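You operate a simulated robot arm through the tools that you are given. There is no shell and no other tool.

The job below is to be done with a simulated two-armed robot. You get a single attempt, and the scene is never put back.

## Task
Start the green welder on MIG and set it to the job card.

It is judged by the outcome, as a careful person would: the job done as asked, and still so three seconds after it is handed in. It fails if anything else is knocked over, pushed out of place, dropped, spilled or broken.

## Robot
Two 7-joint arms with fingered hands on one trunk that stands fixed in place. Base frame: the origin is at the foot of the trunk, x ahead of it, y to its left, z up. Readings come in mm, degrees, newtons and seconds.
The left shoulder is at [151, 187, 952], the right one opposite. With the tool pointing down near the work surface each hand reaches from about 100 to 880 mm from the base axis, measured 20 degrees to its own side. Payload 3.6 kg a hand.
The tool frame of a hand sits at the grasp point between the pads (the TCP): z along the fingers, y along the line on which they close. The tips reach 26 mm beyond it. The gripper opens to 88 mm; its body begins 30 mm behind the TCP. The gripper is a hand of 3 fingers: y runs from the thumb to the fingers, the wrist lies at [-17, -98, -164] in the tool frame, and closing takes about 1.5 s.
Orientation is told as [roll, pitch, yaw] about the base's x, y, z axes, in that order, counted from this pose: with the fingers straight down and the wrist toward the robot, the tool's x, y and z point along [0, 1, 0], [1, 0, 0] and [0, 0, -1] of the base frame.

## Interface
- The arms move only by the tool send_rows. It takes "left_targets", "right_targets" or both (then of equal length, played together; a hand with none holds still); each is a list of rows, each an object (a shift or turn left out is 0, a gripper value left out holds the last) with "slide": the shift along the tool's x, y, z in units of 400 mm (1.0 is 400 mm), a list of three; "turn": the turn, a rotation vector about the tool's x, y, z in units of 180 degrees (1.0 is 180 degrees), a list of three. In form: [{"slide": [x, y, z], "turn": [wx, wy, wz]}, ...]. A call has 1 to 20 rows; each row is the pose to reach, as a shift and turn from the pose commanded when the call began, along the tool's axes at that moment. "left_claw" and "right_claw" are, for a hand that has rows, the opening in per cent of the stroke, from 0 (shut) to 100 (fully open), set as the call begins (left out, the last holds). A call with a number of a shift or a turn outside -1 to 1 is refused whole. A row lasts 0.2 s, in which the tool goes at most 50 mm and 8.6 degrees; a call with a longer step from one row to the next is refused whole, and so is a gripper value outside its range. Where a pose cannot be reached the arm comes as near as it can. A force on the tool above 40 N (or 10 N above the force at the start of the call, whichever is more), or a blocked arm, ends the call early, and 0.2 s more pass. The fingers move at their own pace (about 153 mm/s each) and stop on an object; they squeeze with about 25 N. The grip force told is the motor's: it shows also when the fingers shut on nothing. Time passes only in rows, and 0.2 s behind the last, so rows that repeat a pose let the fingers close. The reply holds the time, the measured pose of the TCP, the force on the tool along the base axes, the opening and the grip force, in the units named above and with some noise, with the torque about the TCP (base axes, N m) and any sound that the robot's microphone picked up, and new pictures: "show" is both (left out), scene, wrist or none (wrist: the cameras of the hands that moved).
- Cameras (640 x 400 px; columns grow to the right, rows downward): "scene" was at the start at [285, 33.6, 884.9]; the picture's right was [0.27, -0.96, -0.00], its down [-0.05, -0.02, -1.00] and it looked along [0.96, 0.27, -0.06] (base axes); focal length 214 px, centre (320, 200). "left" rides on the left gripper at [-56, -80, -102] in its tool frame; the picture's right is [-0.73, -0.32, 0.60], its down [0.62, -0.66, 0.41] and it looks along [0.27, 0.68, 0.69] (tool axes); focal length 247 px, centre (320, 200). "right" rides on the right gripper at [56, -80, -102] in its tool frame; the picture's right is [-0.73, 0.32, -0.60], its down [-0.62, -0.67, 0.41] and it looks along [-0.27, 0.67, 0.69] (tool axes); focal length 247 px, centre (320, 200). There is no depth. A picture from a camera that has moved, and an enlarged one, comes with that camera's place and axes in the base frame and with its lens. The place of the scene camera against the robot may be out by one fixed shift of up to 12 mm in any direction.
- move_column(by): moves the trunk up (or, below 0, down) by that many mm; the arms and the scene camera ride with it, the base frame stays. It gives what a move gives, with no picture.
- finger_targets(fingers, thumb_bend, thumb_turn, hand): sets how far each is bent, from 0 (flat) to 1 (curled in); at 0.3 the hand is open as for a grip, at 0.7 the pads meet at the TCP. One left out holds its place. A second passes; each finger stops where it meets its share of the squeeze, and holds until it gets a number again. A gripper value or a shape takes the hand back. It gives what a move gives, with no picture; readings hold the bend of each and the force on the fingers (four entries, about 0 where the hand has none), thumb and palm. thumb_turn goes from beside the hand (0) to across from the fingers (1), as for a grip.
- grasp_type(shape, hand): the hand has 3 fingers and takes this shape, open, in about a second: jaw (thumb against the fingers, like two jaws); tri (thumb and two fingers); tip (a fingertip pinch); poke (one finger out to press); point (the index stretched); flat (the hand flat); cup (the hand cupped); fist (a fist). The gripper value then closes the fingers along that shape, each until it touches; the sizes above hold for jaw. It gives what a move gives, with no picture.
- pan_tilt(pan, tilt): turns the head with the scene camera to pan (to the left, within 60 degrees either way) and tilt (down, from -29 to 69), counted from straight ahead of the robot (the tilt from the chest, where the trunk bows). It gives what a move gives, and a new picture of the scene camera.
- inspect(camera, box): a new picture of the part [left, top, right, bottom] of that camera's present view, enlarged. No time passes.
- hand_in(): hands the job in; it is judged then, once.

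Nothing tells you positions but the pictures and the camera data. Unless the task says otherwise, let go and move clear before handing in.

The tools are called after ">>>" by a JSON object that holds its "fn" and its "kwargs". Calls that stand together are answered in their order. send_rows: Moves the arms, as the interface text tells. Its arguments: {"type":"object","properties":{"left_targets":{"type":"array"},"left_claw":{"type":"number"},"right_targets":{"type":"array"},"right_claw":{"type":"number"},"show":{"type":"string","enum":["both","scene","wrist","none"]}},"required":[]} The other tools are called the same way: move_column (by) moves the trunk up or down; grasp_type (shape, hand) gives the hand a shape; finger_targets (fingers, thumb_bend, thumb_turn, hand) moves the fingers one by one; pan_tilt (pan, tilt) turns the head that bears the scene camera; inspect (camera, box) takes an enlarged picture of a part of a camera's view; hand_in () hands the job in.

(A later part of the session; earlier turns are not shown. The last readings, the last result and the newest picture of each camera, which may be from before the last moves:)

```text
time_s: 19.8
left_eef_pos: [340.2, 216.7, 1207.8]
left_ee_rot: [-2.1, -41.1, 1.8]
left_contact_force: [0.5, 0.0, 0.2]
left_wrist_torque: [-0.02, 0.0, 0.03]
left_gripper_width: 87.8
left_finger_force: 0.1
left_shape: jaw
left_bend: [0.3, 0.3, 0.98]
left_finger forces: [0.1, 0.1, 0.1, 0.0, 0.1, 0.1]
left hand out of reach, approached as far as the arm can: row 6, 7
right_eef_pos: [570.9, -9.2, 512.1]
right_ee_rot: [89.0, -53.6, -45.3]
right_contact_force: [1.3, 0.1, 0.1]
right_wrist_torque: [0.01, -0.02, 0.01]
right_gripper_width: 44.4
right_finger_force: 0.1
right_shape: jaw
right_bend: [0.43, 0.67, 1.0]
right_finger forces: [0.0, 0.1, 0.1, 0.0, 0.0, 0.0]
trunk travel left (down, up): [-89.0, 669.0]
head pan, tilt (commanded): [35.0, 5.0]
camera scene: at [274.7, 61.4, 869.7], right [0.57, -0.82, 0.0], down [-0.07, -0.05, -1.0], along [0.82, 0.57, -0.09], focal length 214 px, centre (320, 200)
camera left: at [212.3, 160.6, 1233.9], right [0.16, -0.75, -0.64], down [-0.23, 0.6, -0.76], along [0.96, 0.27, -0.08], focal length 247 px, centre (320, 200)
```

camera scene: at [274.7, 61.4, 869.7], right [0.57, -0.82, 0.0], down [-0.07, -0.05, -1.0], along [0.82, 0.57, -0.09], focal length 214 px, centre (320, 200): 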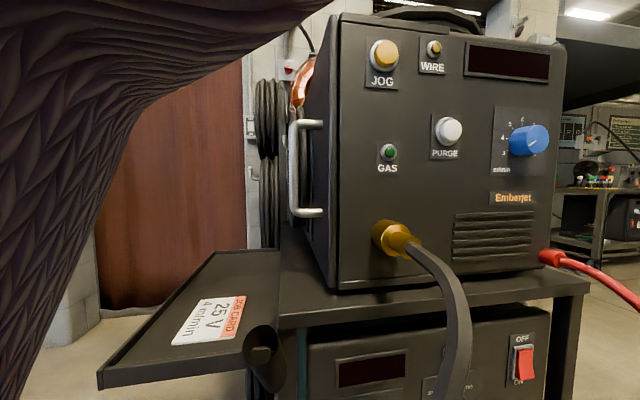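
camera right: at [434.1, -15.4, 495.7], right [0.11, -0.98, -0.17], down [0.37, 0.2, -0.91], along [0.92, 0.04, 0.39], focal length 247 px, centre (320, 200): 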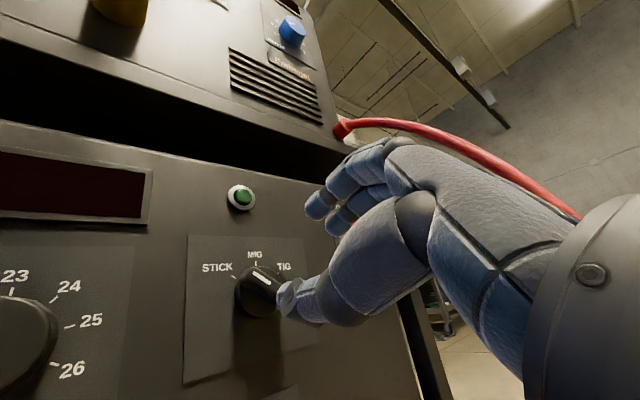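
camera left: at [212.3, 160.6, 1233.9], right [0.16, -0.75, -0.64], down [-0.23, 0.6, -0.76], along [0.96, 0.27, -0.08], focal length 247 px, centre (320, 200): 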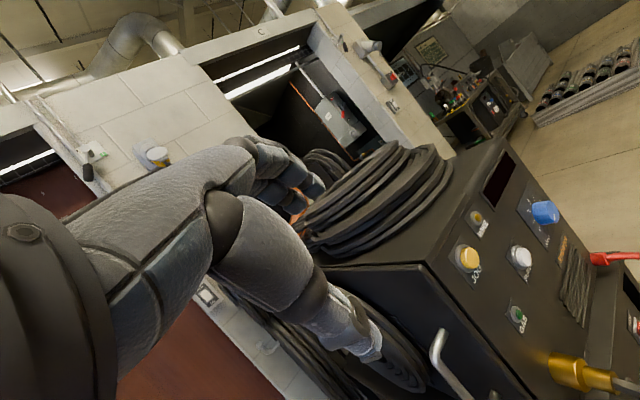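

The left hand is clear of the feeder. I'll park it lower and closer to the robot's left side, where trunk moves cannot bring it into anything.

>>> {"fn": "send_rows", "kwargs": {"left_targets": [{"slide": [0.0267, -0.0833, 0.07]}, {"slide": [0.0533, -0.1667, 0.14]}, {"slide": [0.08, -0.25, 0.21]}, {"slide": [0.1067, -0.3333, 0.28]}, {"slide": [0.1333, -0.4167, 0.35]}, {"slide": [0.16, -0.5, 0.42]}, {"slide": [0.16, -0.5, 0.42]}], "show": "both"}}

```text
time_s: 21.4
left_eef_pos: [249.0, 324.3, 1088.4]
left_ee_rot: [-1.9, -40.8, 1.8]
left_contact_force: [0.3, -0.6, 0.1]
left_wrist_torque: [0.04, 0.05, 0.01]
left_gripper_width: 88.1
left_finger_force: 0.0
left_shape: jaw
left_bend: [0.3, 0.3, 0.98]
left_finger forces: [0.1, 0.0, 0.1, 0.0, 0.0, 0.0]
left hand out of reach, approached as far as the arm can: row 3, 4, 5, 6, 7
right_eef_pos: [572.0, -9.4, 513.2]
right_ee_rot: [89.0, -53.5, -45.2]
right_contact_force: [-1.7, 0.2, -0.6]
right_wrist_torque: [-0.02, -0.01, 0.03]
right_gripper_width: 44.3
right_finger_force: 0.1
right_shape: jaw
right_bend: [0.43, 0.67, 1.0]
right_finger forces: [0.0, 0.1, 0.0, 0.0, 0.1, 0.0]
trunk travel left (down, up): [-89.0, 669.0]
head pan, tilt (commanded): [35.0, 5.0]
camera scene: at [274.8, 61.3, 869.7], right [0.57, -0.82, 0.0], down [-0.07, -0.05, -1.0], along [0.82, 0.57, -0.09], focal length 214 px, centre (320, 200)
camera left: at [121.2, 268.2, 1115.8], right [0.16, -0.75, -0.64], down [-0.24, 0.6, -0.76], along [0.96, 0.27, -0.08], focal length 247 px, centre (320, 200)
```

scene: 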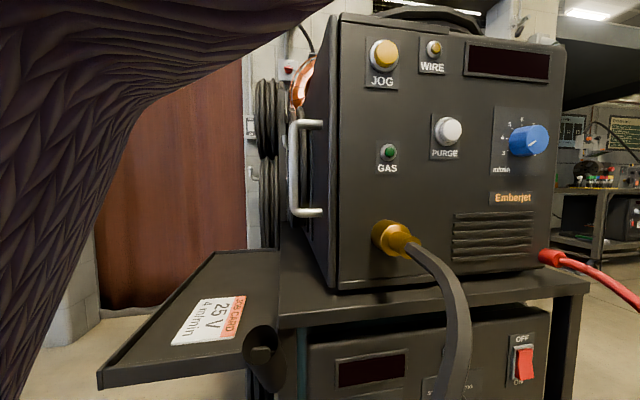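
left: 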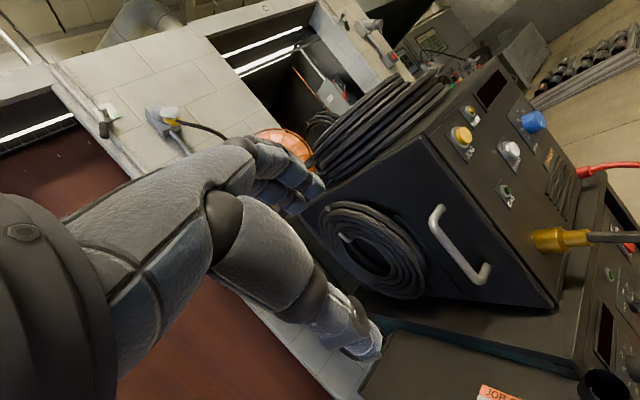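

The left hand is parked well clear and the coil is still in place. Now I'll lower the trunk again with the right hand in free space in front of the panel.

>>> {"fn": "move_column", "kwargs": {"by": -85}}

>>> {"fn": "pan_tilt", "kwargs": {"pan": 0, "tilt": 40}}

>>> {"fn": "inspect", "kwargs": {"camera": "right", "box": [0, 0, 640, 400]}}

```text
time_s: 22.6
left_eef_pos: [280.0, 336.8, 994.5]
left_ee_rot: [-1.8, -37.2, 1.9]
left_contact_force: [0.9, -0.2, -0.1]
left_wrist_torque: [0.0, -0.03, 0.0]
left_gripper_width: 88.0
left_finger_force: 0.1
left_shape: jaw
left_bend: [0.3, 0.3, 0.98]
left_finger forces: [0.1, 0.0, 0.1, 0.1, 0.0, 0.0]
right_eef_pos: [570.9, -10.6, 428.2]
right_ee_rot: [89.0, -53.5, -45.2]
right_contact_force: [-0.3, -0.6, 0.6]
right_wrist_torque: [-0.02, 0.04, -0.03]
right_gripper_width: 44.5
right_finger_force: 0.1
right_shape: jaw
right_bend: [0.43, 0.67, 1.0]
right_finger forces: [0.0, 0.0, 0.1, 0.0, 0.1, 0.0]
trunk travel left (down, up): [-4.0, 754.0]
head pan, tilt (commanded): [35.0, 5.0]
```

```text
time_s: 23.6
left_eef_pos: [281.5, 336.9, 995.5]
left_ee_rot: [-1.8, -37.3, 1.9]
left_contact_force: [0.7, 0.5, 0.1]
left_wrist_torque: [0.01, -0.02, -0.02]
left_gripper_width: 87.9
left_finger_force: 0.1
left_shape: jaw
left_bend: [0.3, 0.3, 0.98]
left_finger forces: [0.1, 0.0, 0.0, 0.0, 0.0, 0.1]
right_eef_pos: [569.9, -9.8, 426.8]
right_ee_rot: [89.0, -53.5, -45.1]
right_contact_force: [-1.0, 0.2, -0.1]
right_wrist_torque: [-0.01, 0.03, 0.02]
right_gripper_width: 44.3
right_finger_force: 0.2
right_shape: jaw
right_bend: [0.43, 0.67, 1.0]
right_finger forces: [0.0, 0.0, 0.1, 0.1, 0.1, 0.0]
trunk travel left (down, up): [-4.0, 754.0]
head pan, tilt (commanded): [0.0, 40.0]
camera scene: at [302.3, 8.8, 723.2], right [0.0, -1.0, 0.0], down [-0.64, 0.0, -0.77], along [0.77, 0.0, -0.64], focal length 214 px, centre (320, 200)
```

scene: 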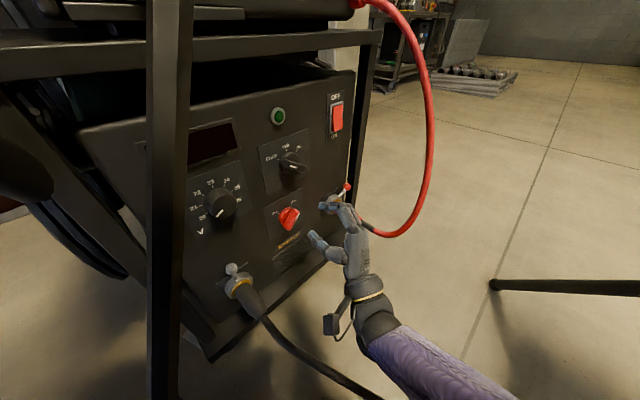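

```text
1.00 times, centred on (320, 200) of right (not enlarged: the box is as wide or as high as the picture)
camera zoom: at [433.2, -15.4, 397.5], right [0.11, -0.98, -0.17], down [0.36, 0.2, -0.91], along [0.93, 0.04, 0.38], focal length 247 px, centre (320, 200)
```

zoom: 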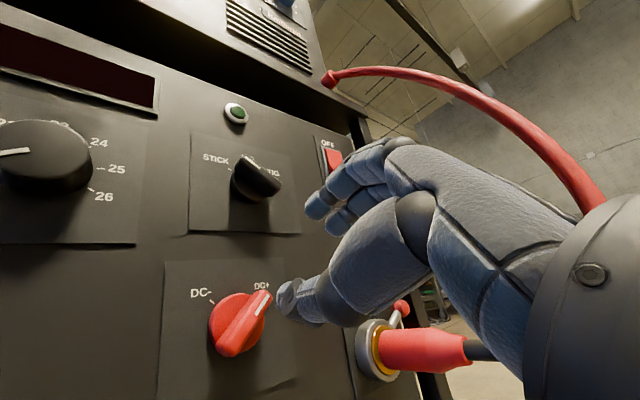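

The head now sees the lower panel clearly, and the mode knob is up-left of the hand. I'll raise the right hand to the knob's axis with the fingertips still short of it.

>>> {"fn": "send_rows", "kwargs": {"right_targets": [{"slide": [0.0407, 0.0578, 0.0], "turn": [0, 0, 0]}, {"slide": [0.0813, 0.1157, 0.02], "turn": [0, 0, 0]}, {"slide": [0.122, 0.1735, 0.05], "turn": [0, 0, 0]}, {"slide": [0.122, 0.1735, 0.0825], "turn": [0, 0, 0]}, {"slide": [0.122, 0.1735, 0.0825], "turn": [0, 0, 0]}], "show": "both"}}

>>> {"fn": "inspect", "kwargs": {"camera": "right", "box": [180, 160, 400, 320]}}

>>> {"fn": "inspect", "kwargs": {"camera": "scene", "box": [240, 100, 400, 220]}}

```text
time_s: 24.8
left_eef_pos: [280.7, 336.4, 994.6]
left_ee_rot: [-1.8, -37.3, 1.8]
left_contact_force: [0.5, -0.1, 0.2]
left_wrist_torque: [0.0, 0.01, 0.01]
left_gripper_width: 87.9
left_finger_force: 0.1
left_shape: jaw
left_bend: [0.3, 0.3, 0.98]
left_finger forces: [0.0, 0.0, 0.0, 0.1, 0.0, 0.0]
right_eef_pos: [596.2, 12.0, 510.4]
right_ee_rot: [88.9, -53.5, -45.1]
right_contact_force: [0.0, 0.3, 0.5]
right_wrist_torque: [0.02, 0.02, 0.0]
right_gripper_width: 44.2
right_finger_force: 0.0
right_shape: jaw
right_bend: [0.43, 0.67, 1.0]
right_finger forces: [0.0, 0.1, 0.1, 0.0, 0.1, 0.1]
trunk travel left (down, up): [-4.0, 754.0]
head pan, tilt (commanded): [0.0, 40.0]
camera scene: at [302.3, 8.8, 723.1], right [0.0, -1.0, 0.0], down [-0.64, 0.0, -0.77], along [0.77, 0.0, -0.64], focal length 214 px, centre (320, 200)
camera right: at [458.8, 7.1, 480.6], right [0.11, -0.98, -0.17], down [0.36, 0.2, -0.91], along [0.93, 0.04, 0.38], focal length 247 px, centre (320, 200)
```

scene: 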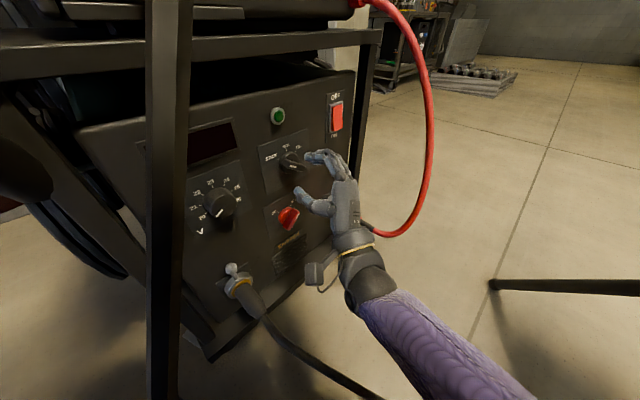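
right: 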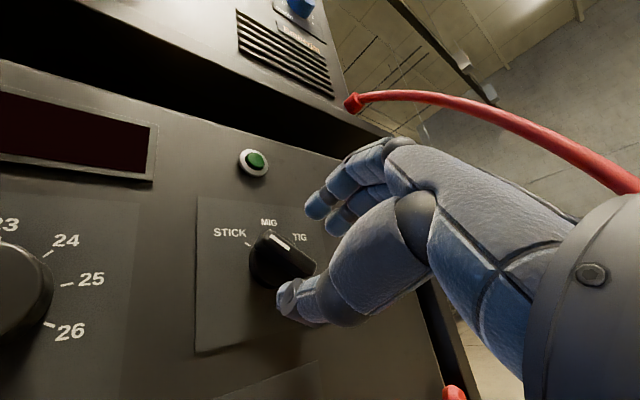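

```text
2.50 times, centred on (290, 240) of right
camera zoom: at [458.8, 7.1, 480.6], right [0.11, -0.98, -0.17], down [0.36, 0.2, -0.91], along [0.93, 0.04, 0.38], focal length 617 px, centre (395, 100)
```

zoom: 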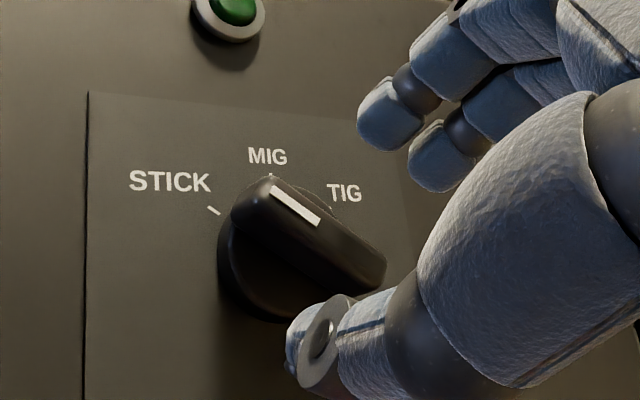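

```text
3.33 times, centred on (320, 160) of scene
camera zoom: at [302.3, 8.8, 723.1], right [0.0, -1.0, 0.0], down [-0.64, 0.0, -0.77], along [0.77, 0.0, -0.64], focal length 715 px, centre (320, 333)
```

zoom: 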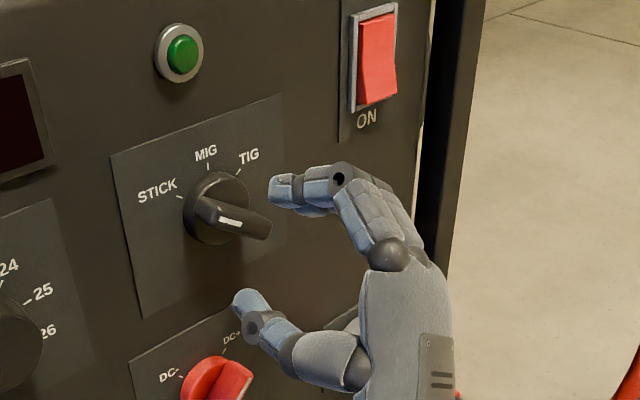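

The hand is lined up with the mode knob to within a few millimetres. I'll go in so the fingertips straddle the bar, without touching the panel.

>>> {"fn": "send_rows", "kwargs": {"right_targets": [{"slide": [0.0055, 0.006, 0.03]}, {"slide": [0.0055, 0.006, 0.055]}, {"slide": [0.0055, 0.006, 0.075]}, {"slide": [0.0055, 0.006, 0.075]}], "show": "both"}}

>>> {"fn": "inspect", "kwargs": {"camera": "right", "box": [180, 160, 400, 320]}}

>>> {"fn": "inspect", "kwargs": {"camera": "scene", "box": [240, 100, 400, 220]}}

```text
time_s: 25.8
left_eef_pos: [281.0, 335.8, 995.0]
left_ee_rot: [-1.7, -37.4, 1.8]
left_contact_force: [0.1, -0.2, 0.3]
left_wrist_torque: [0.0, 0.0, 0.02]
left_gripper_width: 87.8
left_finger_force: 0.0
left_shape: jaw
left_bend: [0.3, 0.3, 0.98]
left_finger forces: [0.0, 0.0, 0.0, 0.1, 0.1, 0.1]
right_eef_pos: [617.1, 32.5, 514.2]
right_ee_rot: [89.0, -53.5, -45.1]
right_contact_force: [-0.2, 0.1, -0.2]
right_wrist_torque: [-0.03, 0.04, -0.02]
right_gripper_width: 44.1
right_finger_force: 0.1
right_shape: jaw
right_bend: [0.43, 0.67, 1.0]
right_finger forces: [0.0, 0.1, 0.0, 0.1, 0.0, 0.0]
trunk travel left (down, up): [-4.0, 754.0]
head pan, tilt (commanded): [0.0, 40.0]
camera scene: at [302.3, 8.8, 723.1], right [0.0, -1.0, 0.0], down [-0.64, 0.0, -0.77], along [0.77, 0.0, -0.64], focal length 214 px, centre (320, 200)
camera right: at [480.1, 27.9, 484.0], right [0.11, -0.98, -0.17], down [0.36, 0.2, -0.91], along [0.93, 0.04, 0.38], focal length 247 px, centre (320, 200)
```

scene: 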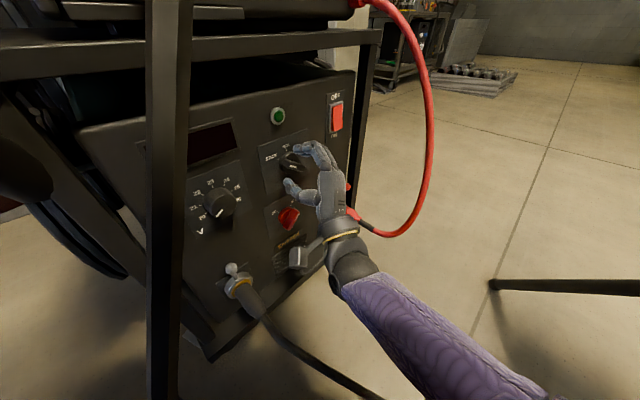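
right: 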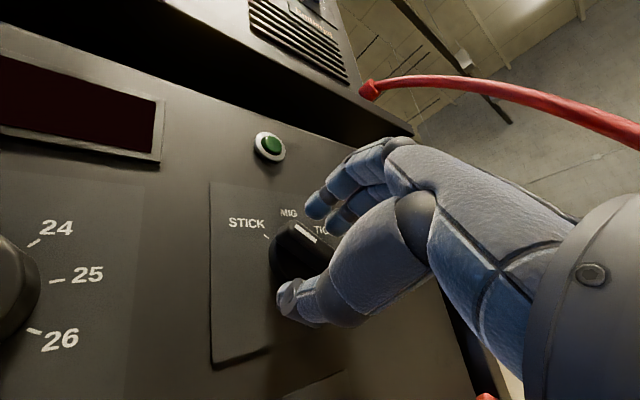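

```text
2.50 times, centred on (290, 240) of right
camera zoom: at [480.1, 27.9, 484.0], right [0.11, -0.98, -0.17], down [0.36, 0.2, -0.91], along [0.93, 0.04, 0.38], focal length 617 px, centre (395, 100)
```

zoom: 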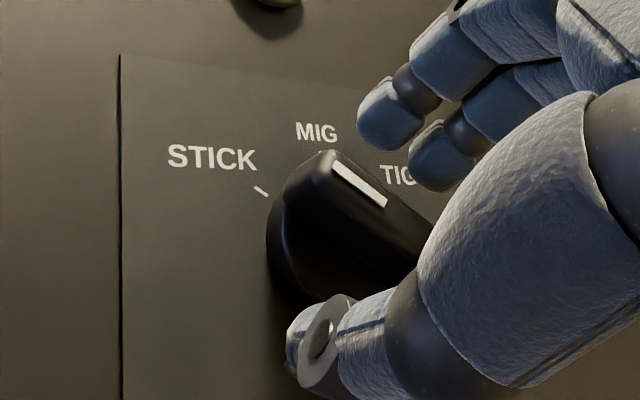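

```text
3.33 times, centred on (320, 160) of scene
camera zoom: at [302.3, 8.8, 723.1], right [0.0, -1.0, 0.0], down [-0.64, 0.0, -0.77], along [0.77, 0.0, -0.64], focal length 715 px, centre (320, 333)
```

zoom: 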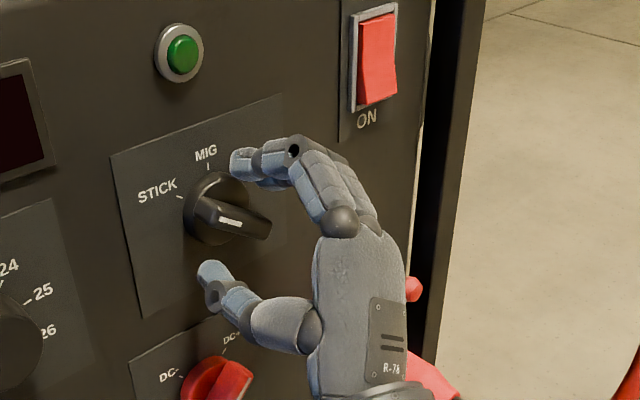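

The fingertips straddle the bar and nothing is touching yet. Now I'll close on it.

>>> {"fn": "send_rows", "kwargs": {"right_targets": [{"slide": [-0.003, 0.0022, 0]}, {"slide": [-0.003, 0.0022, 0]}, {"slide": [-0.003, 0.0022, 0]}, {"slide": [-0.003, 0.0022, 0]}, {"slide": [-0.003, 0.0022, 0]}, {"slide": [-0.003, 0.0022, 0]}, {"slide": [-0.003, 0.0022, 0]}], "right_claw": 0, "show": "both"}}

>>> {"fn": "inspect", "kwargs": {"camera": "right", "box": [180, 160, 400, 320]}}

>>> {"fn": "inspect", "kwargs": {"camera": "scene", "box": [240, 100, 400, 220]}}

```text
time_s: 27.4
left_eef_pos: [280.2, 336.4, 994.0]
left_ee_rot: [-1.8, -37.4, 1.7]
left_contact_force: [-0.5, 0.4, 0.6]
left_wrist_torque: [0.01, -0.02, -0.05]
left_gripper_width: 88.0
left_finger_force: 0.1
left_shape: jaw
left_bend: [0.3, 0.3, 0.98]
left_finger forces: [0.1, 0.0, 0.0, 0.0, 0.1, 0.0]
right_eef_pos: [619.8, 32.1, 513.9]
right_ee_rot: [89.0, -53.6, -45.1]
right_contact_force: [-1.2, 5.5, 1.9]
right_wrist_torque: [0.01, -0.07, 0.06]
right_gripper_width: 6.9
right_finger_force: 24.9
right_shape: jaw
right_bend: [0.64, 0.72, 1.0]
right_finger forces: [10.4, 11.4, 0.0, 0.1, 22.6, 0.1]
trunk travel left (down, up): [-4.0, 754.0]
head pan, tilt (commanded): [0.0, 40.0]
camera scene: at [302.2, 9.0, 723.2], right [0.0, -1.0, 0.0], down [-0.64, 0.0, -0.77], along [0.77, 0.0, -0.64], focal length 214 px, centre (320, 200)
camera right: at [481.3, 27.0, 483.9], right [0.11, -0.98, -0.17], down [0.36, 0.2, -0.91], along [0.93, 0.04, 0.38], focal length 247 px, centre (320, 200)
```

scene: 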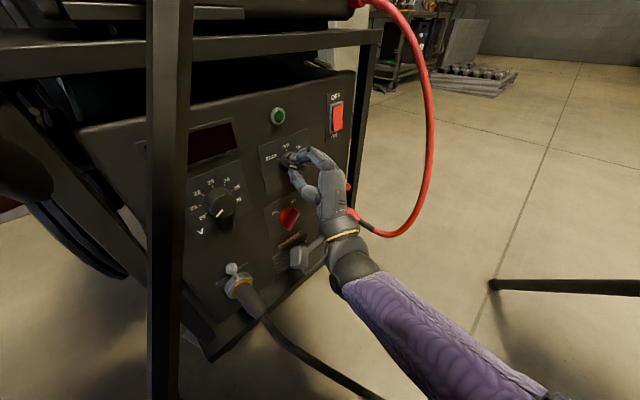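
right: 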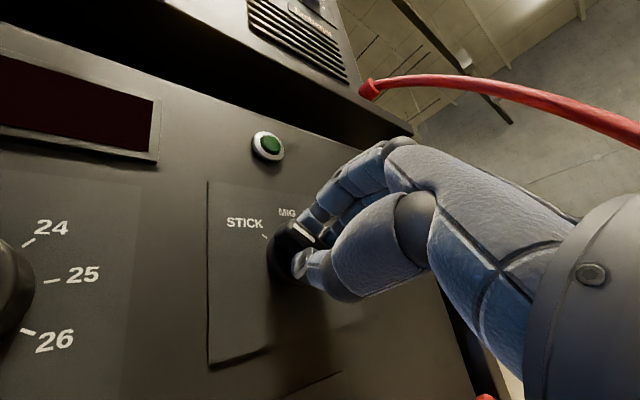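

```text
2.50 times, centred on (290, 240) of right
camera zoom: at [481.3, 27.0, 483.9], right [0.11, -0.98, -0.17], down [0.36, 0.2, -0.91], along [0.93, 0.04, 0.38], focal length 617 px, centre (395, 100)
```

zoom: 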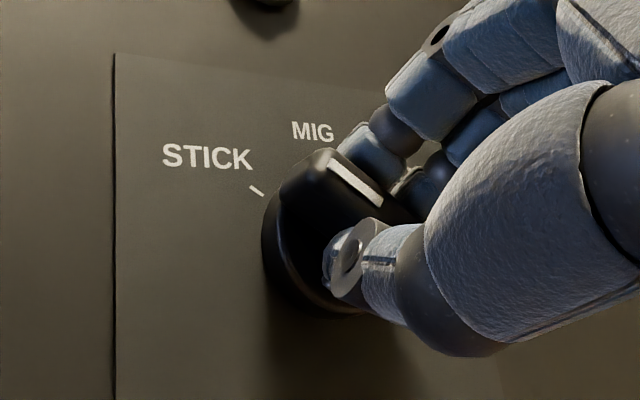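

```text
3.33 times, centred on (320, 160) of scene
camera zoom: at [302.2, 9.0, 723.2], right [0.0, -1.0, 0.0], down [-0.64, 0.0, -0.77], along [0.77, 0.0, -0.64], focal length 715 px, centre (320, 333)
```

zoom: 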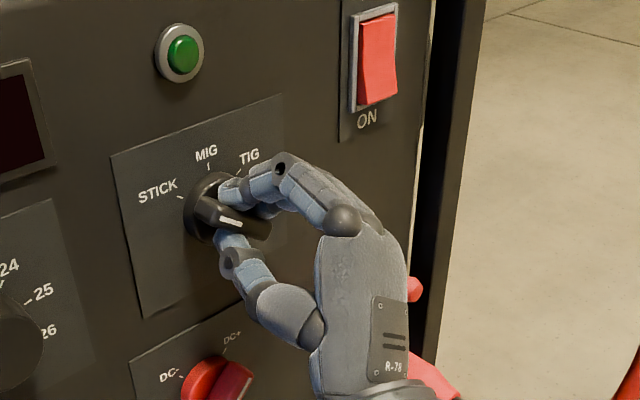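

The grip on the bar is firm: about 22 N on each side, and little side load. I'll turn it clockwise about 50° toward MIG.

>>> {"fn": "send_rows", "kwargs": {"right_targets": [{"turn": [0, 0, 0.04]}, {"turn": [0, 0, 0.08]}, {"turn": [0, 0, 0.12]}, {"turn": [0, 0, 0.16]}, {"turn": [0, 0, 0.2]}, {"turn": [0, 0, 0.24]}, {"turn": [0, 0, 0.275]}, {"turn": [0, 0, 0.275]}], "show": "both"}}

>>> {"fn": "inspect", "kwargs": {"camera": "scene", "box": [240, 100, 400, 220]}}

>>> {"fn": "inspect", "kwargs": {"camera": "right", "box": [180, 160, 400, 320]}}

```text
time_s: 28.3
left_eef_pos: [280.6, 336.9, 994.3]
left_ee_rot: [-1.9, -37.3, 1.8]
left_contact_force: [0.2, 0.6, 0.6]
left_wrist_torque: [0.0, 0.01, -0.01]
left_gripper_width: 88.0
left_finger_force: 0.2
left_shape: jaw
left_bend: [0.3, 0.3, 0.98]
left_finger forces: [0.0, 0.0, 0.0, 0.1, 0.0, 0.0]
right_eef_pos: [629.4, 19.5, 513.5]
right_ee_rot: [87.7, -35.2, -44.3]
right_contact_force: [-26.7, 14.5, -5.4]
right_wrist_torque: [-0.18, 0.07, 0.78]
right_gripper_width: 6.7
right_finger_force: 25.1
right_shape: jaw
right_bend: [0.75, 0.66, 0.96]
right_finger forces: [0.6, 6.0, 0.0, 0.0, 32.8, 0.0]
trunk travel left (down, up): [-4.0, 754.0]
head pan, tilt (commanded): [0.0, 40.0]
stopped in row 4 (right hand): the force on the tool passed its limit at 42 N (the readings are from after the stop); the commanded pose is now the measured one
camera scene: at [301.4, 9.4, 723.4], right [0.0, -1.0, 0.0], down [-0.64, 0.0, -0.77], along [0.77, 0.0, -0.64], focal length 214 px, centre (320, 200)
camera right: at [488.4, 17.7, 516.3], right [0.04, -0.92, -0.4], down [0.14, 0.4, -0.91], along [0.99, -0.02, 0.15], focal length 247 px, centre (320, 200)
```

scene: 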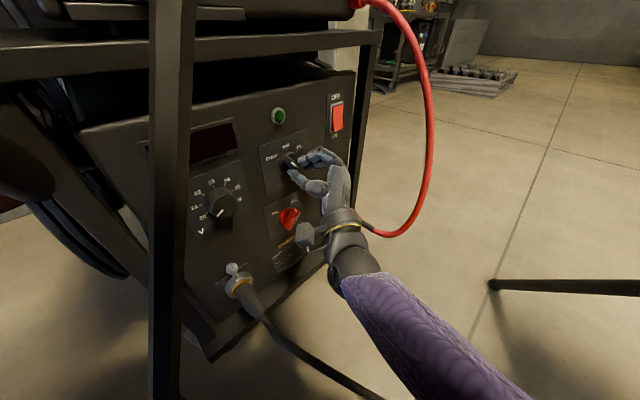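
right: 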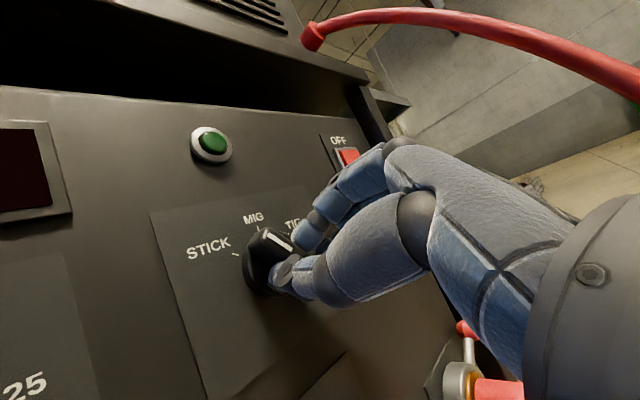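

```text
3.33 times, centred on (320, 160) of scene
camera zoom: at [301.4, 9.4, 723.4], right [0.0, -1.0, 0.0], down [-0.64, 0.0, -0.77], along [0.77, 0.0, -0.64], focal length 715 px, centre (320, 333)
```

zoom: 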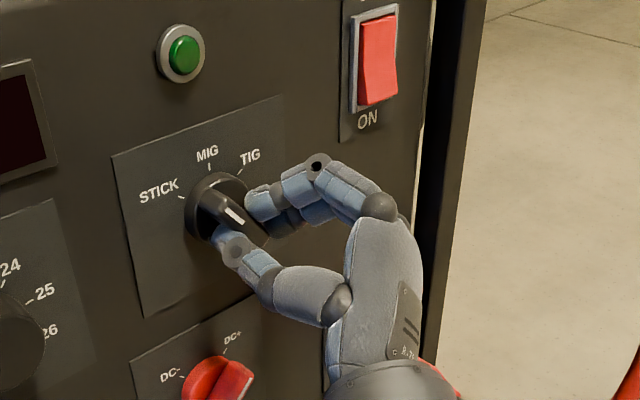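

```text
2.50 times, centred on (290, 240) of right
camera zoom: at [488.4, 17.7, 516.3], right [0.04, -0.92, -0.4], down [0.14, 0.4, -0.91], along [0.99, -0.02, 0.15], focal length 617 px, centre (395, 100)
```

zoom: 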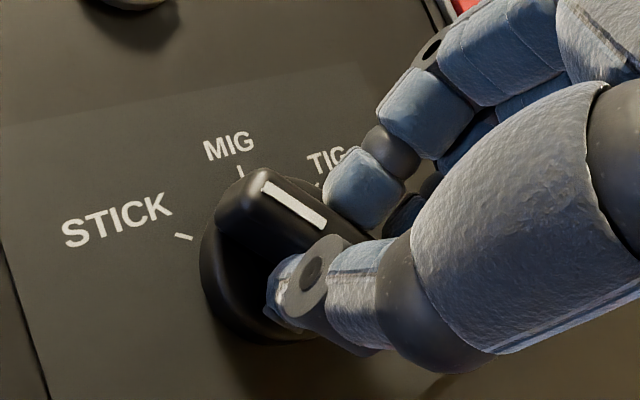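

The quick turn made the arm lag and drag sideways, so the knob only turned partway. I'll release, re-centre on the knob axis slowly, and then turn it slowly.

>>> {"fn": "send_rows", "kwargs": {"right_targets": [{"slide": [0, 0, 0]}, {"slide": [0, 0, 0]}, {"slide": [0, 0, 0]}, {"slide": [0, 0, 0]}], "right_claw": 50, "show": "wrist"}}

>>> {"fn": "inspect", "kwargs": {"camera": "scene", "box": [240, 100, 400, 220]}}

>>> {"fn": "inspect", "kwargs": {"camera": "right", "box": [180, 160, 400, 320]}}

```text
time_s: 29.3
left_eef_pos: [281.7, 335.5, 995.1]
left_ee_rot: [-1.8, -37.3, 1.8]
left_contact_force: [0.0, 0.3, 0.2]
left_wrist_torque: [0.0, 0.03, 0.0]
left_gripper_width: 87.7
left_finger_force: 0.1
left_shape: jaw
left_bend: [0.3, 0.3, 0.98]
left_finger forces: [0.0, 0.0, 0.0, 0.0, 0.0, 0.0]
right_eef_pos: [632.8, 15.3, 514.2]
right_ee_rot: [88.3, -35.0, -45.2]
right_contact_force: [-0.1, -0.3, 0.7]
right_wrist_torque: [0.0, -0.01, 0.01]
right_gripper_width: 43.5
right_finger_force: 0.0
right_shape: jaw
right_bend: [0.43, 0.68, 1.0]
right_finger forces: [0.0, 0.0, 0.0, 0.0, 0.0, 0.1]
trunk travel left (down, up): [-4.0, 754.0]
head pan, tilt (commanded): [0.0, 40.0]
camera right: at [491.1, 14.7, 517.2], right [0.03, -0.91, -0.4], down [0.15, 0.4, -0.9], along [0.99, -0.03, 0.15], focal length 247 px, centre (320, 200)
```

right: 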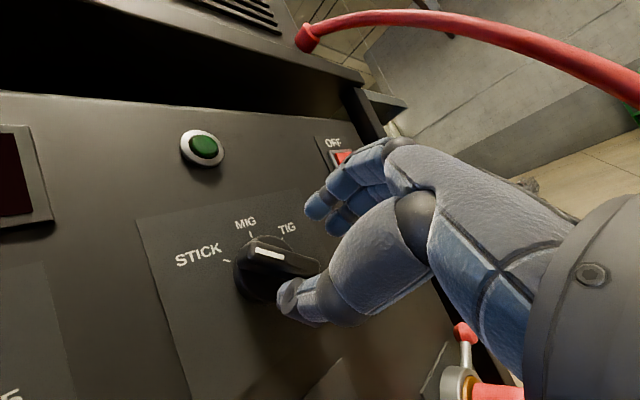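

```text
3.33 times, centred on (320, 160) of scene
camera zoom: at [302.4, 8.7, 723.2], right [0.0, -1.0, 0.0], down [-0.64, 0.0, -0.77], along [0.77, 0.0, -0.64], focal length 715 px, centre (320, 333)
```

zoom: 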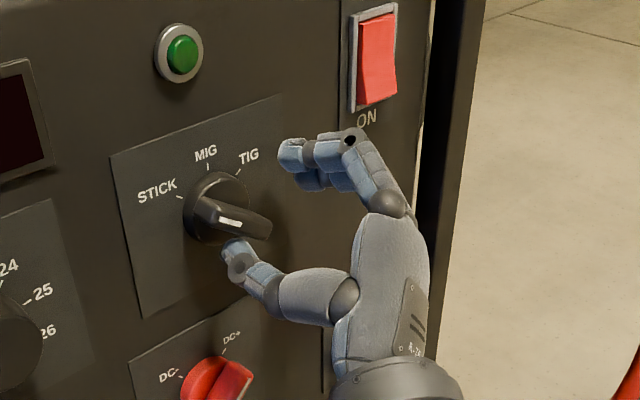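

```text
2.50 times, centred on (290, 240) of right
camera zoom: at [491.1, 14.7, 517.2], right [0.03, -0.91, -0.4], down [0.15, 0.4, -0.9], along [0.99, -0.03, 0.15], focal length 617 px, centre (395, 100)
```

zoom: 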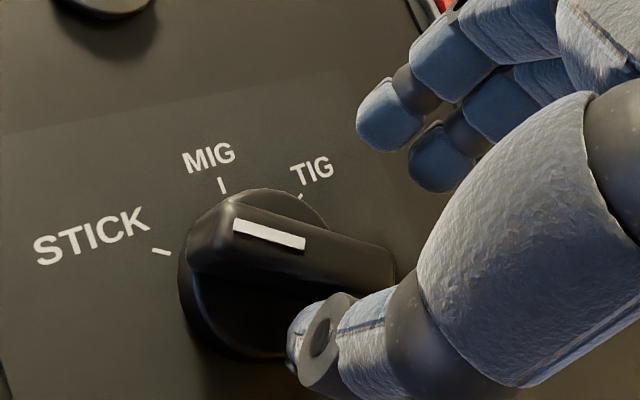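

The knob is sprung to detents, because it snapped back to STICK. I'll back off a little, re-centre on the axis, and undo the wrist roll slowly.

>>> {"fn": "send_rows", "kwargs": {"right_targets": [{"slide": [0, 0, -0.035]}, {"slide": [0, 0, -0.0715]}, {"slide": [0.015, -0.0225, -0.0715], "turn": [0, 0, -0.013]}, {"slide": [0.0305, -0.0455, -0.0715], "turn": [0, 0, -0.026]}, {"slide": [0.0305, -0.0455, -0.0715], "turn": [0, 0, -0.039]}, {"slide": [0.0305, -0.0455, -0.0715], "turn": [0, 0, -0.052]}, {"slide": [0.0305, -0.0455, -0.0715], "turn": [0, 0, -0.065]}, {"slide": [0.0305, -0.0455, -0.0715], "turn": [0, 0, -0.078]}, {"slide": [0.0305, -0.0455, -0.0715], "turn": [0, 0, -0.091]}, {"slide": [0.0305, -0.0455, -0.0715], "turn": [0, 0, -0.103]}, {"slide": [0.0305, -0.0455, -0.0715], "turn": [0, 0, -0.103]}, {"slide": [0.0305, -0.0455, -0.0715], "turn": [0, 0, -0.103]}], "show": "wrist"}}

>>> {"fn": "inspect", "kwargs": {"camera": "right", "box": [180, 160, 400, 320]}}

```text
time_s: 31.9
left_eef_pos: [281.0, 336.5, 994.7]
left_ee_rot: [-1.9, -37.3, 1.8]
left_contact_force: [0.0, -0.2, 0.5]
left_wrist_torque: [0.01, 0.0, 0.02]
left_gripper_width: 87.8
left_finger_force: 0.0
left_shape: jaw
left_bend: [0.3, 0.3, 0.98]
left_finger forces: [0.0, 0.1, 0.0, 0.0, 0.0, 0.0]
right_eef_pos: [594.4, 12.9, 515.7]
right_ee_rot: [87.8, -53.2, -44.3]
right_contact_force: [-0.2, 1.2, 0.4]
right_wrist_torque: [0.03, 0.0, 0.02]
right_gripper_width: 43.7
right_finger_force: 0.1
right_shape: jaw
right_bend: [0.43, 0.67, 1.0]
right_finger forces: [0.0, 0.0, 0.0, 0.0, 0.0, 0.0]
trunk travel left (down, up): [-4.0, 754.0]
head pan, tilt (commanded): [0.0, 40.0]
camera right: at [456.7, 7.8, 487.7], right [0.11, -0.98, -0.17], down [0.35, 0.2, -0.92], along [0.93, 0.04, 0.37], focal length 247 px, centre (320, 200)
```

right: 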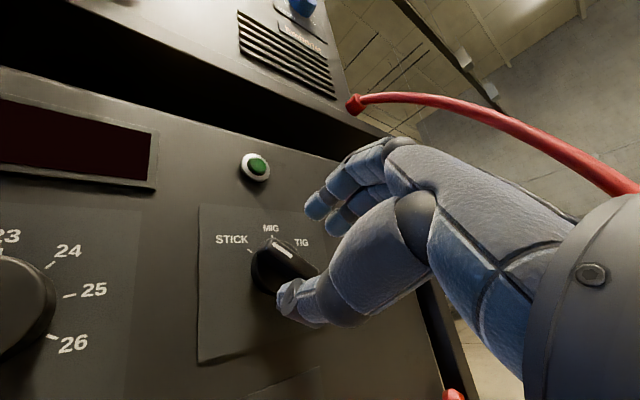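

```text
2.50 times, centred on (290, 240) of right
camera zoom: at [456.7, 7.8, 487.7], right [0.11, -0.98, -0.17], down [0.35, 0.2, -0.92], along [0.93, 0.04, 0.37], focal length 617 px, centre (395, 100)
```

zoom: 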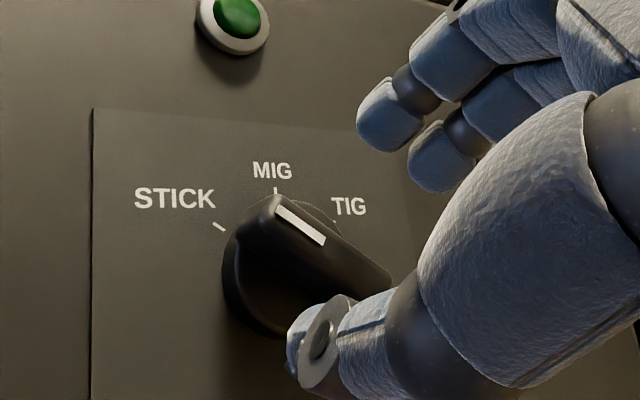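

The axis re-measures at the same place to within about 1 mm. I'll go in again, close, and check the grip before turning.

>>> {"fn": "send_rows", "kwargs": {"right_targets": [{"slide": [-0.0085, 0.0018, 0.02], "turn": [-0.0059, 0.0044, 0]}, {"slide": [-0.0085, 0.0018, 0.04], "turn": [-0.0059, 0.0044, 0]}, {"slide": [-0.0085, 0.0018, 0.06], "turn": [-0.0059, 0.0044, 0]}, {"slide": [-0.0085, 0.0018, 0.0773], "turn": [-0.0059, 0.0044, 0]}, {"slide": [-0.0085, 0.0018, 0.0773], "turn": [-0.0059, 0.0044, 0]}, {"slide": [-0.0085, 0.0018, 0.0773], "turn": [-0.0059, 0.0044, 0]}], "show": "wrist"}}

>>> {"fn": "send_rows", "kwargs": {"right_targets": [{"slide": [0, 0, 0]}, {"slide": [0, 0, 0]}, {"slide": [0, 0, 0]}, {"slide": [0, 0, 0]}, {"slide": [0, 0, 0]}, {"slide": [0, 0, 0]}, {"slide": [0, 0, 0]}], "right_claw": 0, "show": "wrist"}}

>>> {"fn": "inspect", "kwargs": {"camera": "scene", "box": [240, 100, 400, 220]}}

```text
time_s: 33.3
left_eef_pos: [281.5, 336.1, 994.6]
left_ee_rot: [-1.8, -37.3, 1.8]
left_contact_force: [-0.6, -0.8, 0.5]
left_wrist_torque: [0.04, -0.02, 0.04]
left_gripper_width: 87.8
left_finger_force: 0.1
left_shape: jaw
left_bend: [0.3, 0.3, 0.98]
left_finger forces: [0.0, 0.0, 0.1, 0.1, 0.0, 0.1]
right_eef_pos: [620.5, 31.2, 513.1]
right_ee_rot: [90.1, -53.2, -46.1]
right_contact_force: [-0.6, 0.4, -0.5]
right_wrist_torque: [0.01, 0.01, 0.01]
right_gripper_width: 44.0
right_finger_force: 0.0
right_shape: jaw
right_bend: [0.43, 0.67, 1.0]
right_finger forces: [0.1, 0.1, 0.0, 0.0, 0.0, 0.1]
trunk travel left (down, up): [-4.0, 754.0]
head pan, tilt (commanded): [0.0, 40.0]
camera right: at [482.8, 27.4, 482.4], right [0.11, -0.98, -0.18], down [0.37, 0.21, -0.91], along [0.92, 0.03, 0.38], focal length 247 px, centre (320, 200)
```

right: 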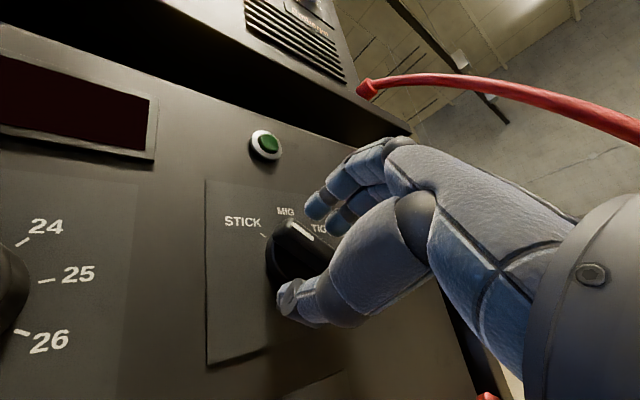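

```text
time_s: 34.9
left_eef_pos: [281.5, 335.7, 995.5]
left_ee_rot: [-1.8, -37.3, 1.8]
left_contact_force: [-0.3, -0.1, -0.4]
left_wrist_torque: [0.0, 0.02, 0.0]
left_gripper_width: 87.6
left_finger_force: 0.0
left_shape: jaw
left_bend: [0.3, 0.3, 0.98]
left_finger forces: [0.0, 0.0, 0.1, 0.0, 0.0, 0.0]
right_eef_pos: [621.0, 32.2, 512.9]
right_ee_rot: [90.0, -53.3, -46.1]
right_contact_force: [3.0, 2.4, 0.2]
right_wrist_torque: [0.03, -0.02, -0.04]
right_gripper_width: 6.9
right_finger_force: 24.8
right_shape: jaw
right_bend: [0.64, 0.72, 1.0]
right_finger forces: [10.0, 12.4, 0.1, 0.0, 22.0, 0.1]
trunk travel left (down, up): [-4.0, 754.0]
head pan, tilt (commanded): [0.0, 40.0]
camera right: at [482.8, 27.3, 482.3], right [0.11, -0.98, -0.18], down [0.37, 0.21, -0.91], along [0.92, 0.03, 0.38], focal length 247 px, centre (320, 200)
```

right: 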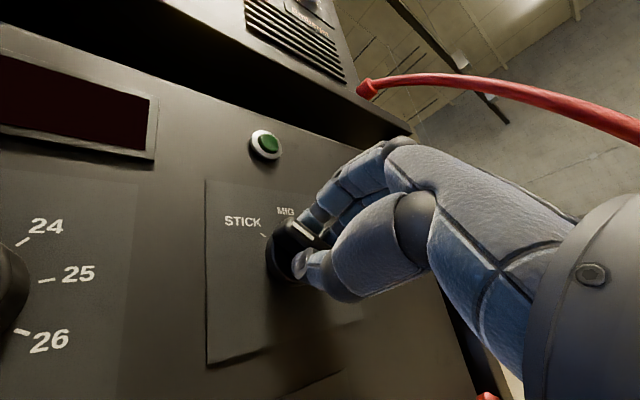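

```text
3.33 times, centred on (320, 160) of scene
camera zoom: at [302.4, 8.9, 723.1], right [0.0, -1.0, 0.0], down [-0.64, 0.0, -0.77], along [0.77, 0.0, -0.64], focal length 715 px, centre (320, 333)
```

zoom: 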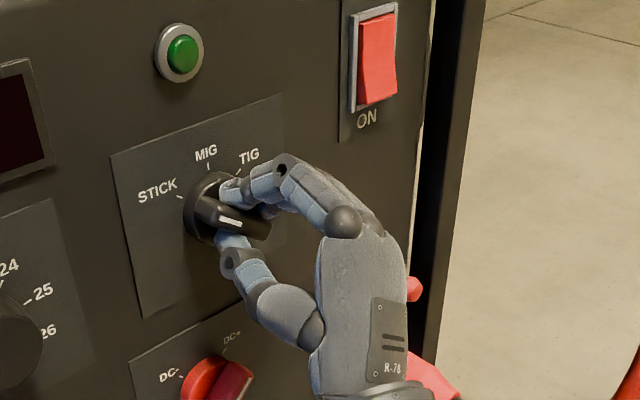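

I have the same firm grip. I'll turn slowly, 20° first, and check for drift.

>>> {"fn": "send_rows", "kwargs": {"right_targets": [{"turn": [0, 0, 0.008]}, {"turn": [0, 0, 0.018]}, {"turn": [0, 0, 0.03]}, {"turn": [0, 0, 0.042]}, {"turn": [0, 0, 0.054]}, {"turn": [0, 0, 0.066]}, {"turn": [0, 0, 0.078]}, {"turn": [0, 0, 0.09]}, {"turn": [0, 0, 0.1]}, {"turn": [0, 0, 0.11]}, {"turn": [0, 0, 0.11]}], "show": "wrist"}}

>>> {"fn": "inspect", "kwargs": {"camera": "scene", "box": [240, 100, 400, 220]}}

```text
time_s: 37.3
left_eef_pos: [282.1, 336.1, 994.6]
left_ee_rot: [-2.0, -37.2, 1.8]
left_contact_force: [0.2, -0.6, 0.1]
left_wrist_torque: [0.03, 0.0, 0.01]
left_gripper_width: 88.3
left_finger_force: 0.0
left_shape: jaw
left_bend: [0.3, 0.3, 0.98]
left_finger forces: [0.0, 0.1, 0.1, 0.0, 0.0, 0.0]
right_eef_pos: [624.8, 28.3, 515.7]
right_ee_rot: [89.7, -34.9, -45.8]
right_contact_force: [-21.9, 10.7, -7.7]
right_wrist_torque: [-0.27, 0.09, 0.56]
right_gripper_width: 6.5
right_finger_force: 25.2
right_shape: jaw
right_bend: [0.73, 0.71, 1.0]
right_finger forces: [3.7, 7.9, 0.0, 0.1, 39.2, 0.1]
trunk travel left (down, up): [-4.0, 754.0]
head pan, tilt (commanded): [0.0, 40.0]
camera right: at [483.5, 26.4, 515.8], right [0.04, -0.91, -0.42], down [0.16, 0.42, -0.89], along [0.99, -0.03, 0.16], focal length 247 px, centre (320, 200)
```

right: 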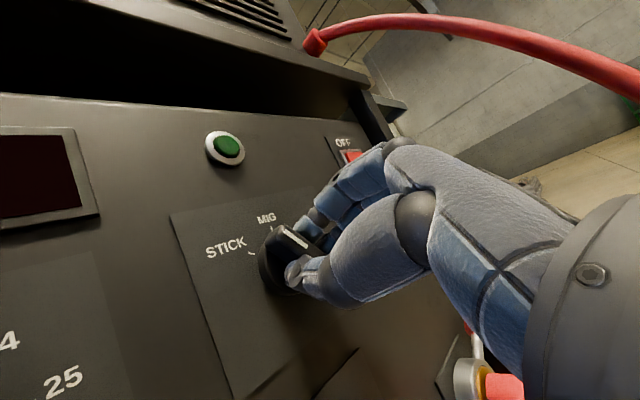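

```text
3.33 times, centred on (320, 160) of scene
camera zoom: at [302.0, 9.3, 723.2], right [0.0, -1.0, 0.0], down [-0.64, 0.0, -0.77], along [0.77, 0.0, -0.64], focal length 715 px, centre (320, 333)
```

zoom: 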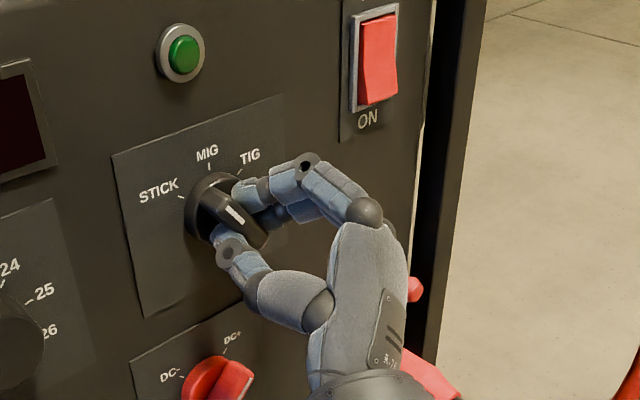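

The hand drifts about 6 mm sideways as it rolls. I'll cancel that drift and keep turning in small steps.

>>> {"fn": "send_rows", "kwargs": {"right_targets": [{"slide": [0.001, -0.006, 0], "turn": [0, 0, 0.0]}, {"slide": [0.002, -0.012, 0], "turn": [0, 0, 0.0]}, {"slide": [0.002, -0.016, 0], "turn": [0, 0, 0.005]}, {"slide": [0.003, -0.017, 0], "turn": [0, 0, 0.015]}, {"slide": [0.003, -0.018, 0], "turn": [0, 0, 0.027]}, {"slide": [0.004, -0.019, 0], "turn": [0, 0, 0.039]}, {"slide": [0.005, -0.02, 0], "turn": [0, 0, 0.051]}, {"slide": [0.006, -0.021, 0], "turn": [0, 0, 0.063]}, {"slide": [0.006, -0.022, 0], "turn": [0, 0, 0.075]}, {"slide": [0.006, -0.022, 0], "turn": [0, 0, 0.075]}], "show": "wrist"}}

>>> {"fn": "inspect", "kwargs": {"camera": "scene", "box": [240, 100, 400, 220]}}

>>> {"fn": "inspect", "kwargs": {"camera": "right", "box": [180, 160, 400, 320]}}

```text
time_s: 39.5
left_eef_pos: [280.9, 337.4, 993.6]
left_ee_rot: [-1.9, -37.3, 1.9]
left_contact_force: [0.7, 0.4, 0.1]
left_wrist_torque: [0.0, 0.02, 0.01]
left_gripper_width: 87.7
left_finger_force: 0.1
left_shape: jaw
left_bend: [0.3, 0.3, 0.98]
left_finger forces: [0.0, 0.1, 0.0, 0.1, 0.0, 0.1]
right_eef_pos: [633.4, 12.4, 511.0]
right_ee_rot: [88.4, -25.9, -44.9]
right_contact_force: [-14.2, 26.1, -10.3]
right_wrist_torque: [-0.16, 0.02, 0.37]
right_gripper_width: 3.6
right_finger_force: 25.3
right_shape: jaw
right_bend: [0.75, 0.63, 1.0]
right_finger forces: [0.9, 0.0, 0.0, 0.0, 25.8, 0.1]
trunk travel left (down, up): [-4.0, 754.0]
head pan, tilt (commanded): [0.0, 40.0]
camera right: at [493.4, 9.6, 528.2], right [-0.01, -0.86, -0.51], down [0.05, 0.51, -0.86], along [1.0, -0.04, 0.04], focal length 247 px, centre (320, 200)
```

right: 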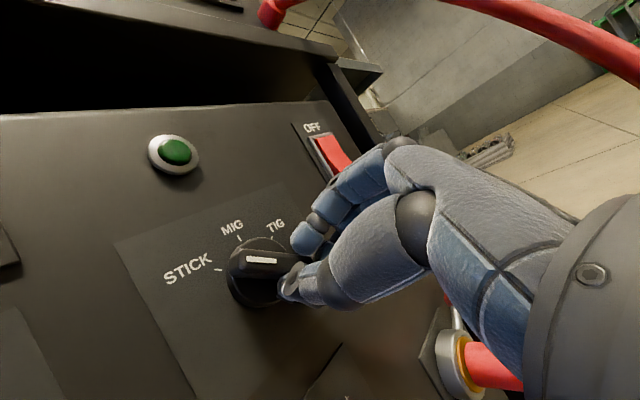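

```text
3.33 times, centred on (320, 160) of scene
camera zoom: at [302.4, 9.8, 723.1], right [0.0, -1.0, 0.0], down [-0.64, 0.0, -0.77], along [0.77, 0.0, -0.64], focal length 715 px, centre (320, 333)
```

zoom: 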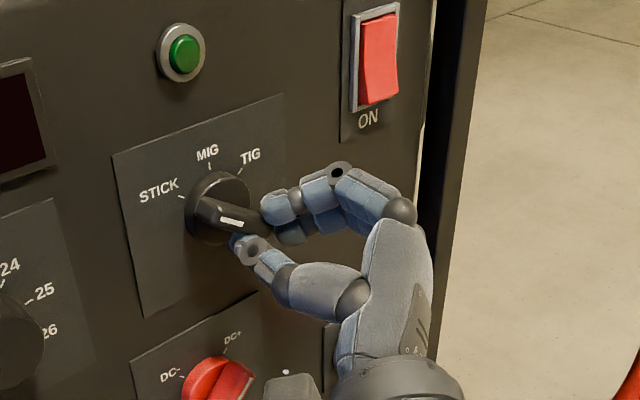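

```text
2.50 times, centred on (290, 240) of right
camera zoom: at [493.4, 9.6, 528.2], right [-0.01, -0.86, -0.51], down [0.05, 0.51, -0.86], along [1.0, -0.04, 0.04], focal length 617 px, centre (395, 100)
```

zoom: 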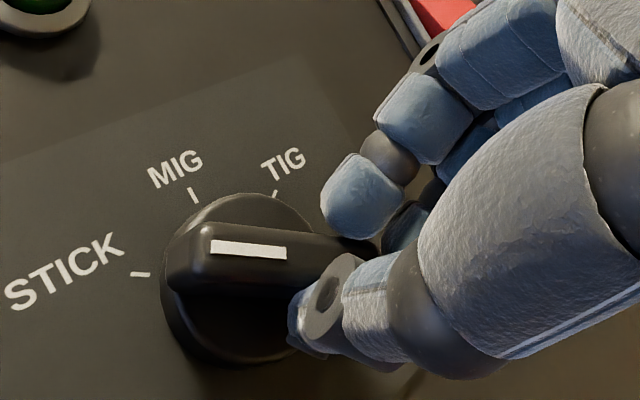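

The fingers slid along the bar and the knob sprang back to STICK again. I'll open up and see where the arm settles with no load, so I can understand the tracking error.

>>> {"fn": "send_rows", "kwargs": {"right_targets": [{"slide": [0, 0, 0]}, {"slide": [0, 0, 0]}, {"slide": [0, 0, 0]}, {"slide": [0, 0, 0]}, {"slide": [0, 0, 0]}], "right_claw": 60, "show": "none"}}

>>> {"fn": "send_rows", "kwargs": {"right_targets": [{"slide": [0, 0, -0.02]}, {"slide": [0, 0, -0.05]}, {"slide": [0, 0, -0.1]}, {"slide": [0, 0, -0.1]}, {"slide": [0, 0, -0.1]}, {"slide": [0, 0, -0.1]}], "show": "wrist"}}

```text
time_s: 40.9
left_eef_pos: [281.4, 336.8, 993.2]
left_ee_rot: [-1.9, -37.3, 1.8]
left_contact_force: [0.1, -0.7, 0.5]
left_wrist_torque: [0.0, -0.02, -0.03]
left_gripper_width: 88.1
left_finger_force: 0.1
left_shape: jaw
left_bend: [0.3, 0.3, 0.98]
left_finger forces: [0.0, 0.0, 0.1, 0.0, 0.0, 0.0]
right_eef_pos: [630.5, 2.3, 502.3]
right_ee_rot: [87.5, -25.9, -45.4]
right_contact_force: [0.5, 0.4, 0.6]
right_wrist_torque: [0.01, -0.01, 0.0]
right_gripper_width: 52.4
right_finger_force: 0.1
right_shape: jaw
right_bend: [0.39, 0.63, 1.0]
right_finger forces: [0.1, 0.0, 0.0, 0.1, 0.1, 0.0]
trunk travel left (down, up): [-4.0, 754.0]
head pan, tilt (commanded): [0.0, 40.0]
stopped in row 5 (right hand): the arm was blocked; the commanded pose is now the measured one
```

```text
time_s: 42.3
left_eef_pos: [281.0, 337.2, 995.2]
left_ee_rot: [-1.8, -37.4, 1.8]
left_contact_force: [1.1, 0.5, -0.3]
left_wrist_torque: [-0.01, 0.01, 0.01]
left_gripper_width: 88.0
left_finger_force: 0.0
left_shape: jaw
left_bend: [0.3, 0.3, 0.98]
left_finger forces: [0.1, 0.0, 0.0, 0.0, 0.0, 0.0]
right_eef_pos: [599.7, -24.7, 504.3]
right_ee_rot: [87.8, -25.5, -45.5]
right_contact_force: [0.1, -0.4, 0.4]
right_wrist_torque: [0.01, -0.02, 0.02]
right_gripper_width: 52.5
right_finger_force: 0.0
right_shape: jaw
right_bend: [0.39, 0.63, 1.0]
right_finger forces: [0.1, 0.0, 0.0, 0.0, 0.0, 0.1]
trunk travel left (down, up): [-4.0, 754.0]
head pan, tilt (commanded): [0.0, 40.0]
camera right: at [460.0, -24.5, 524.3], right [-0.03, -0.86, -0.5], down [0.05, 0.5, -0.86], along [1.0, -0.05, 0.03], focal length 247 px, centre (320, 200)
```

right: 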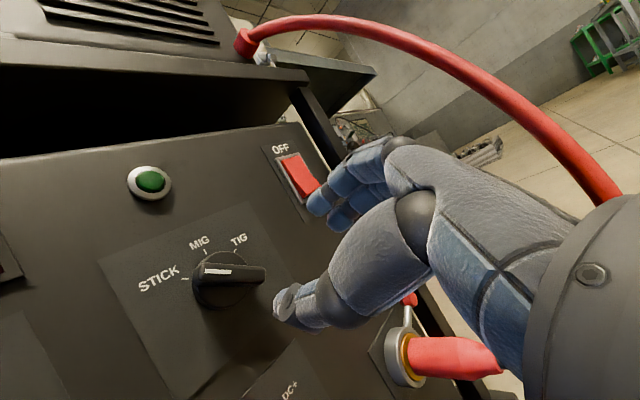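

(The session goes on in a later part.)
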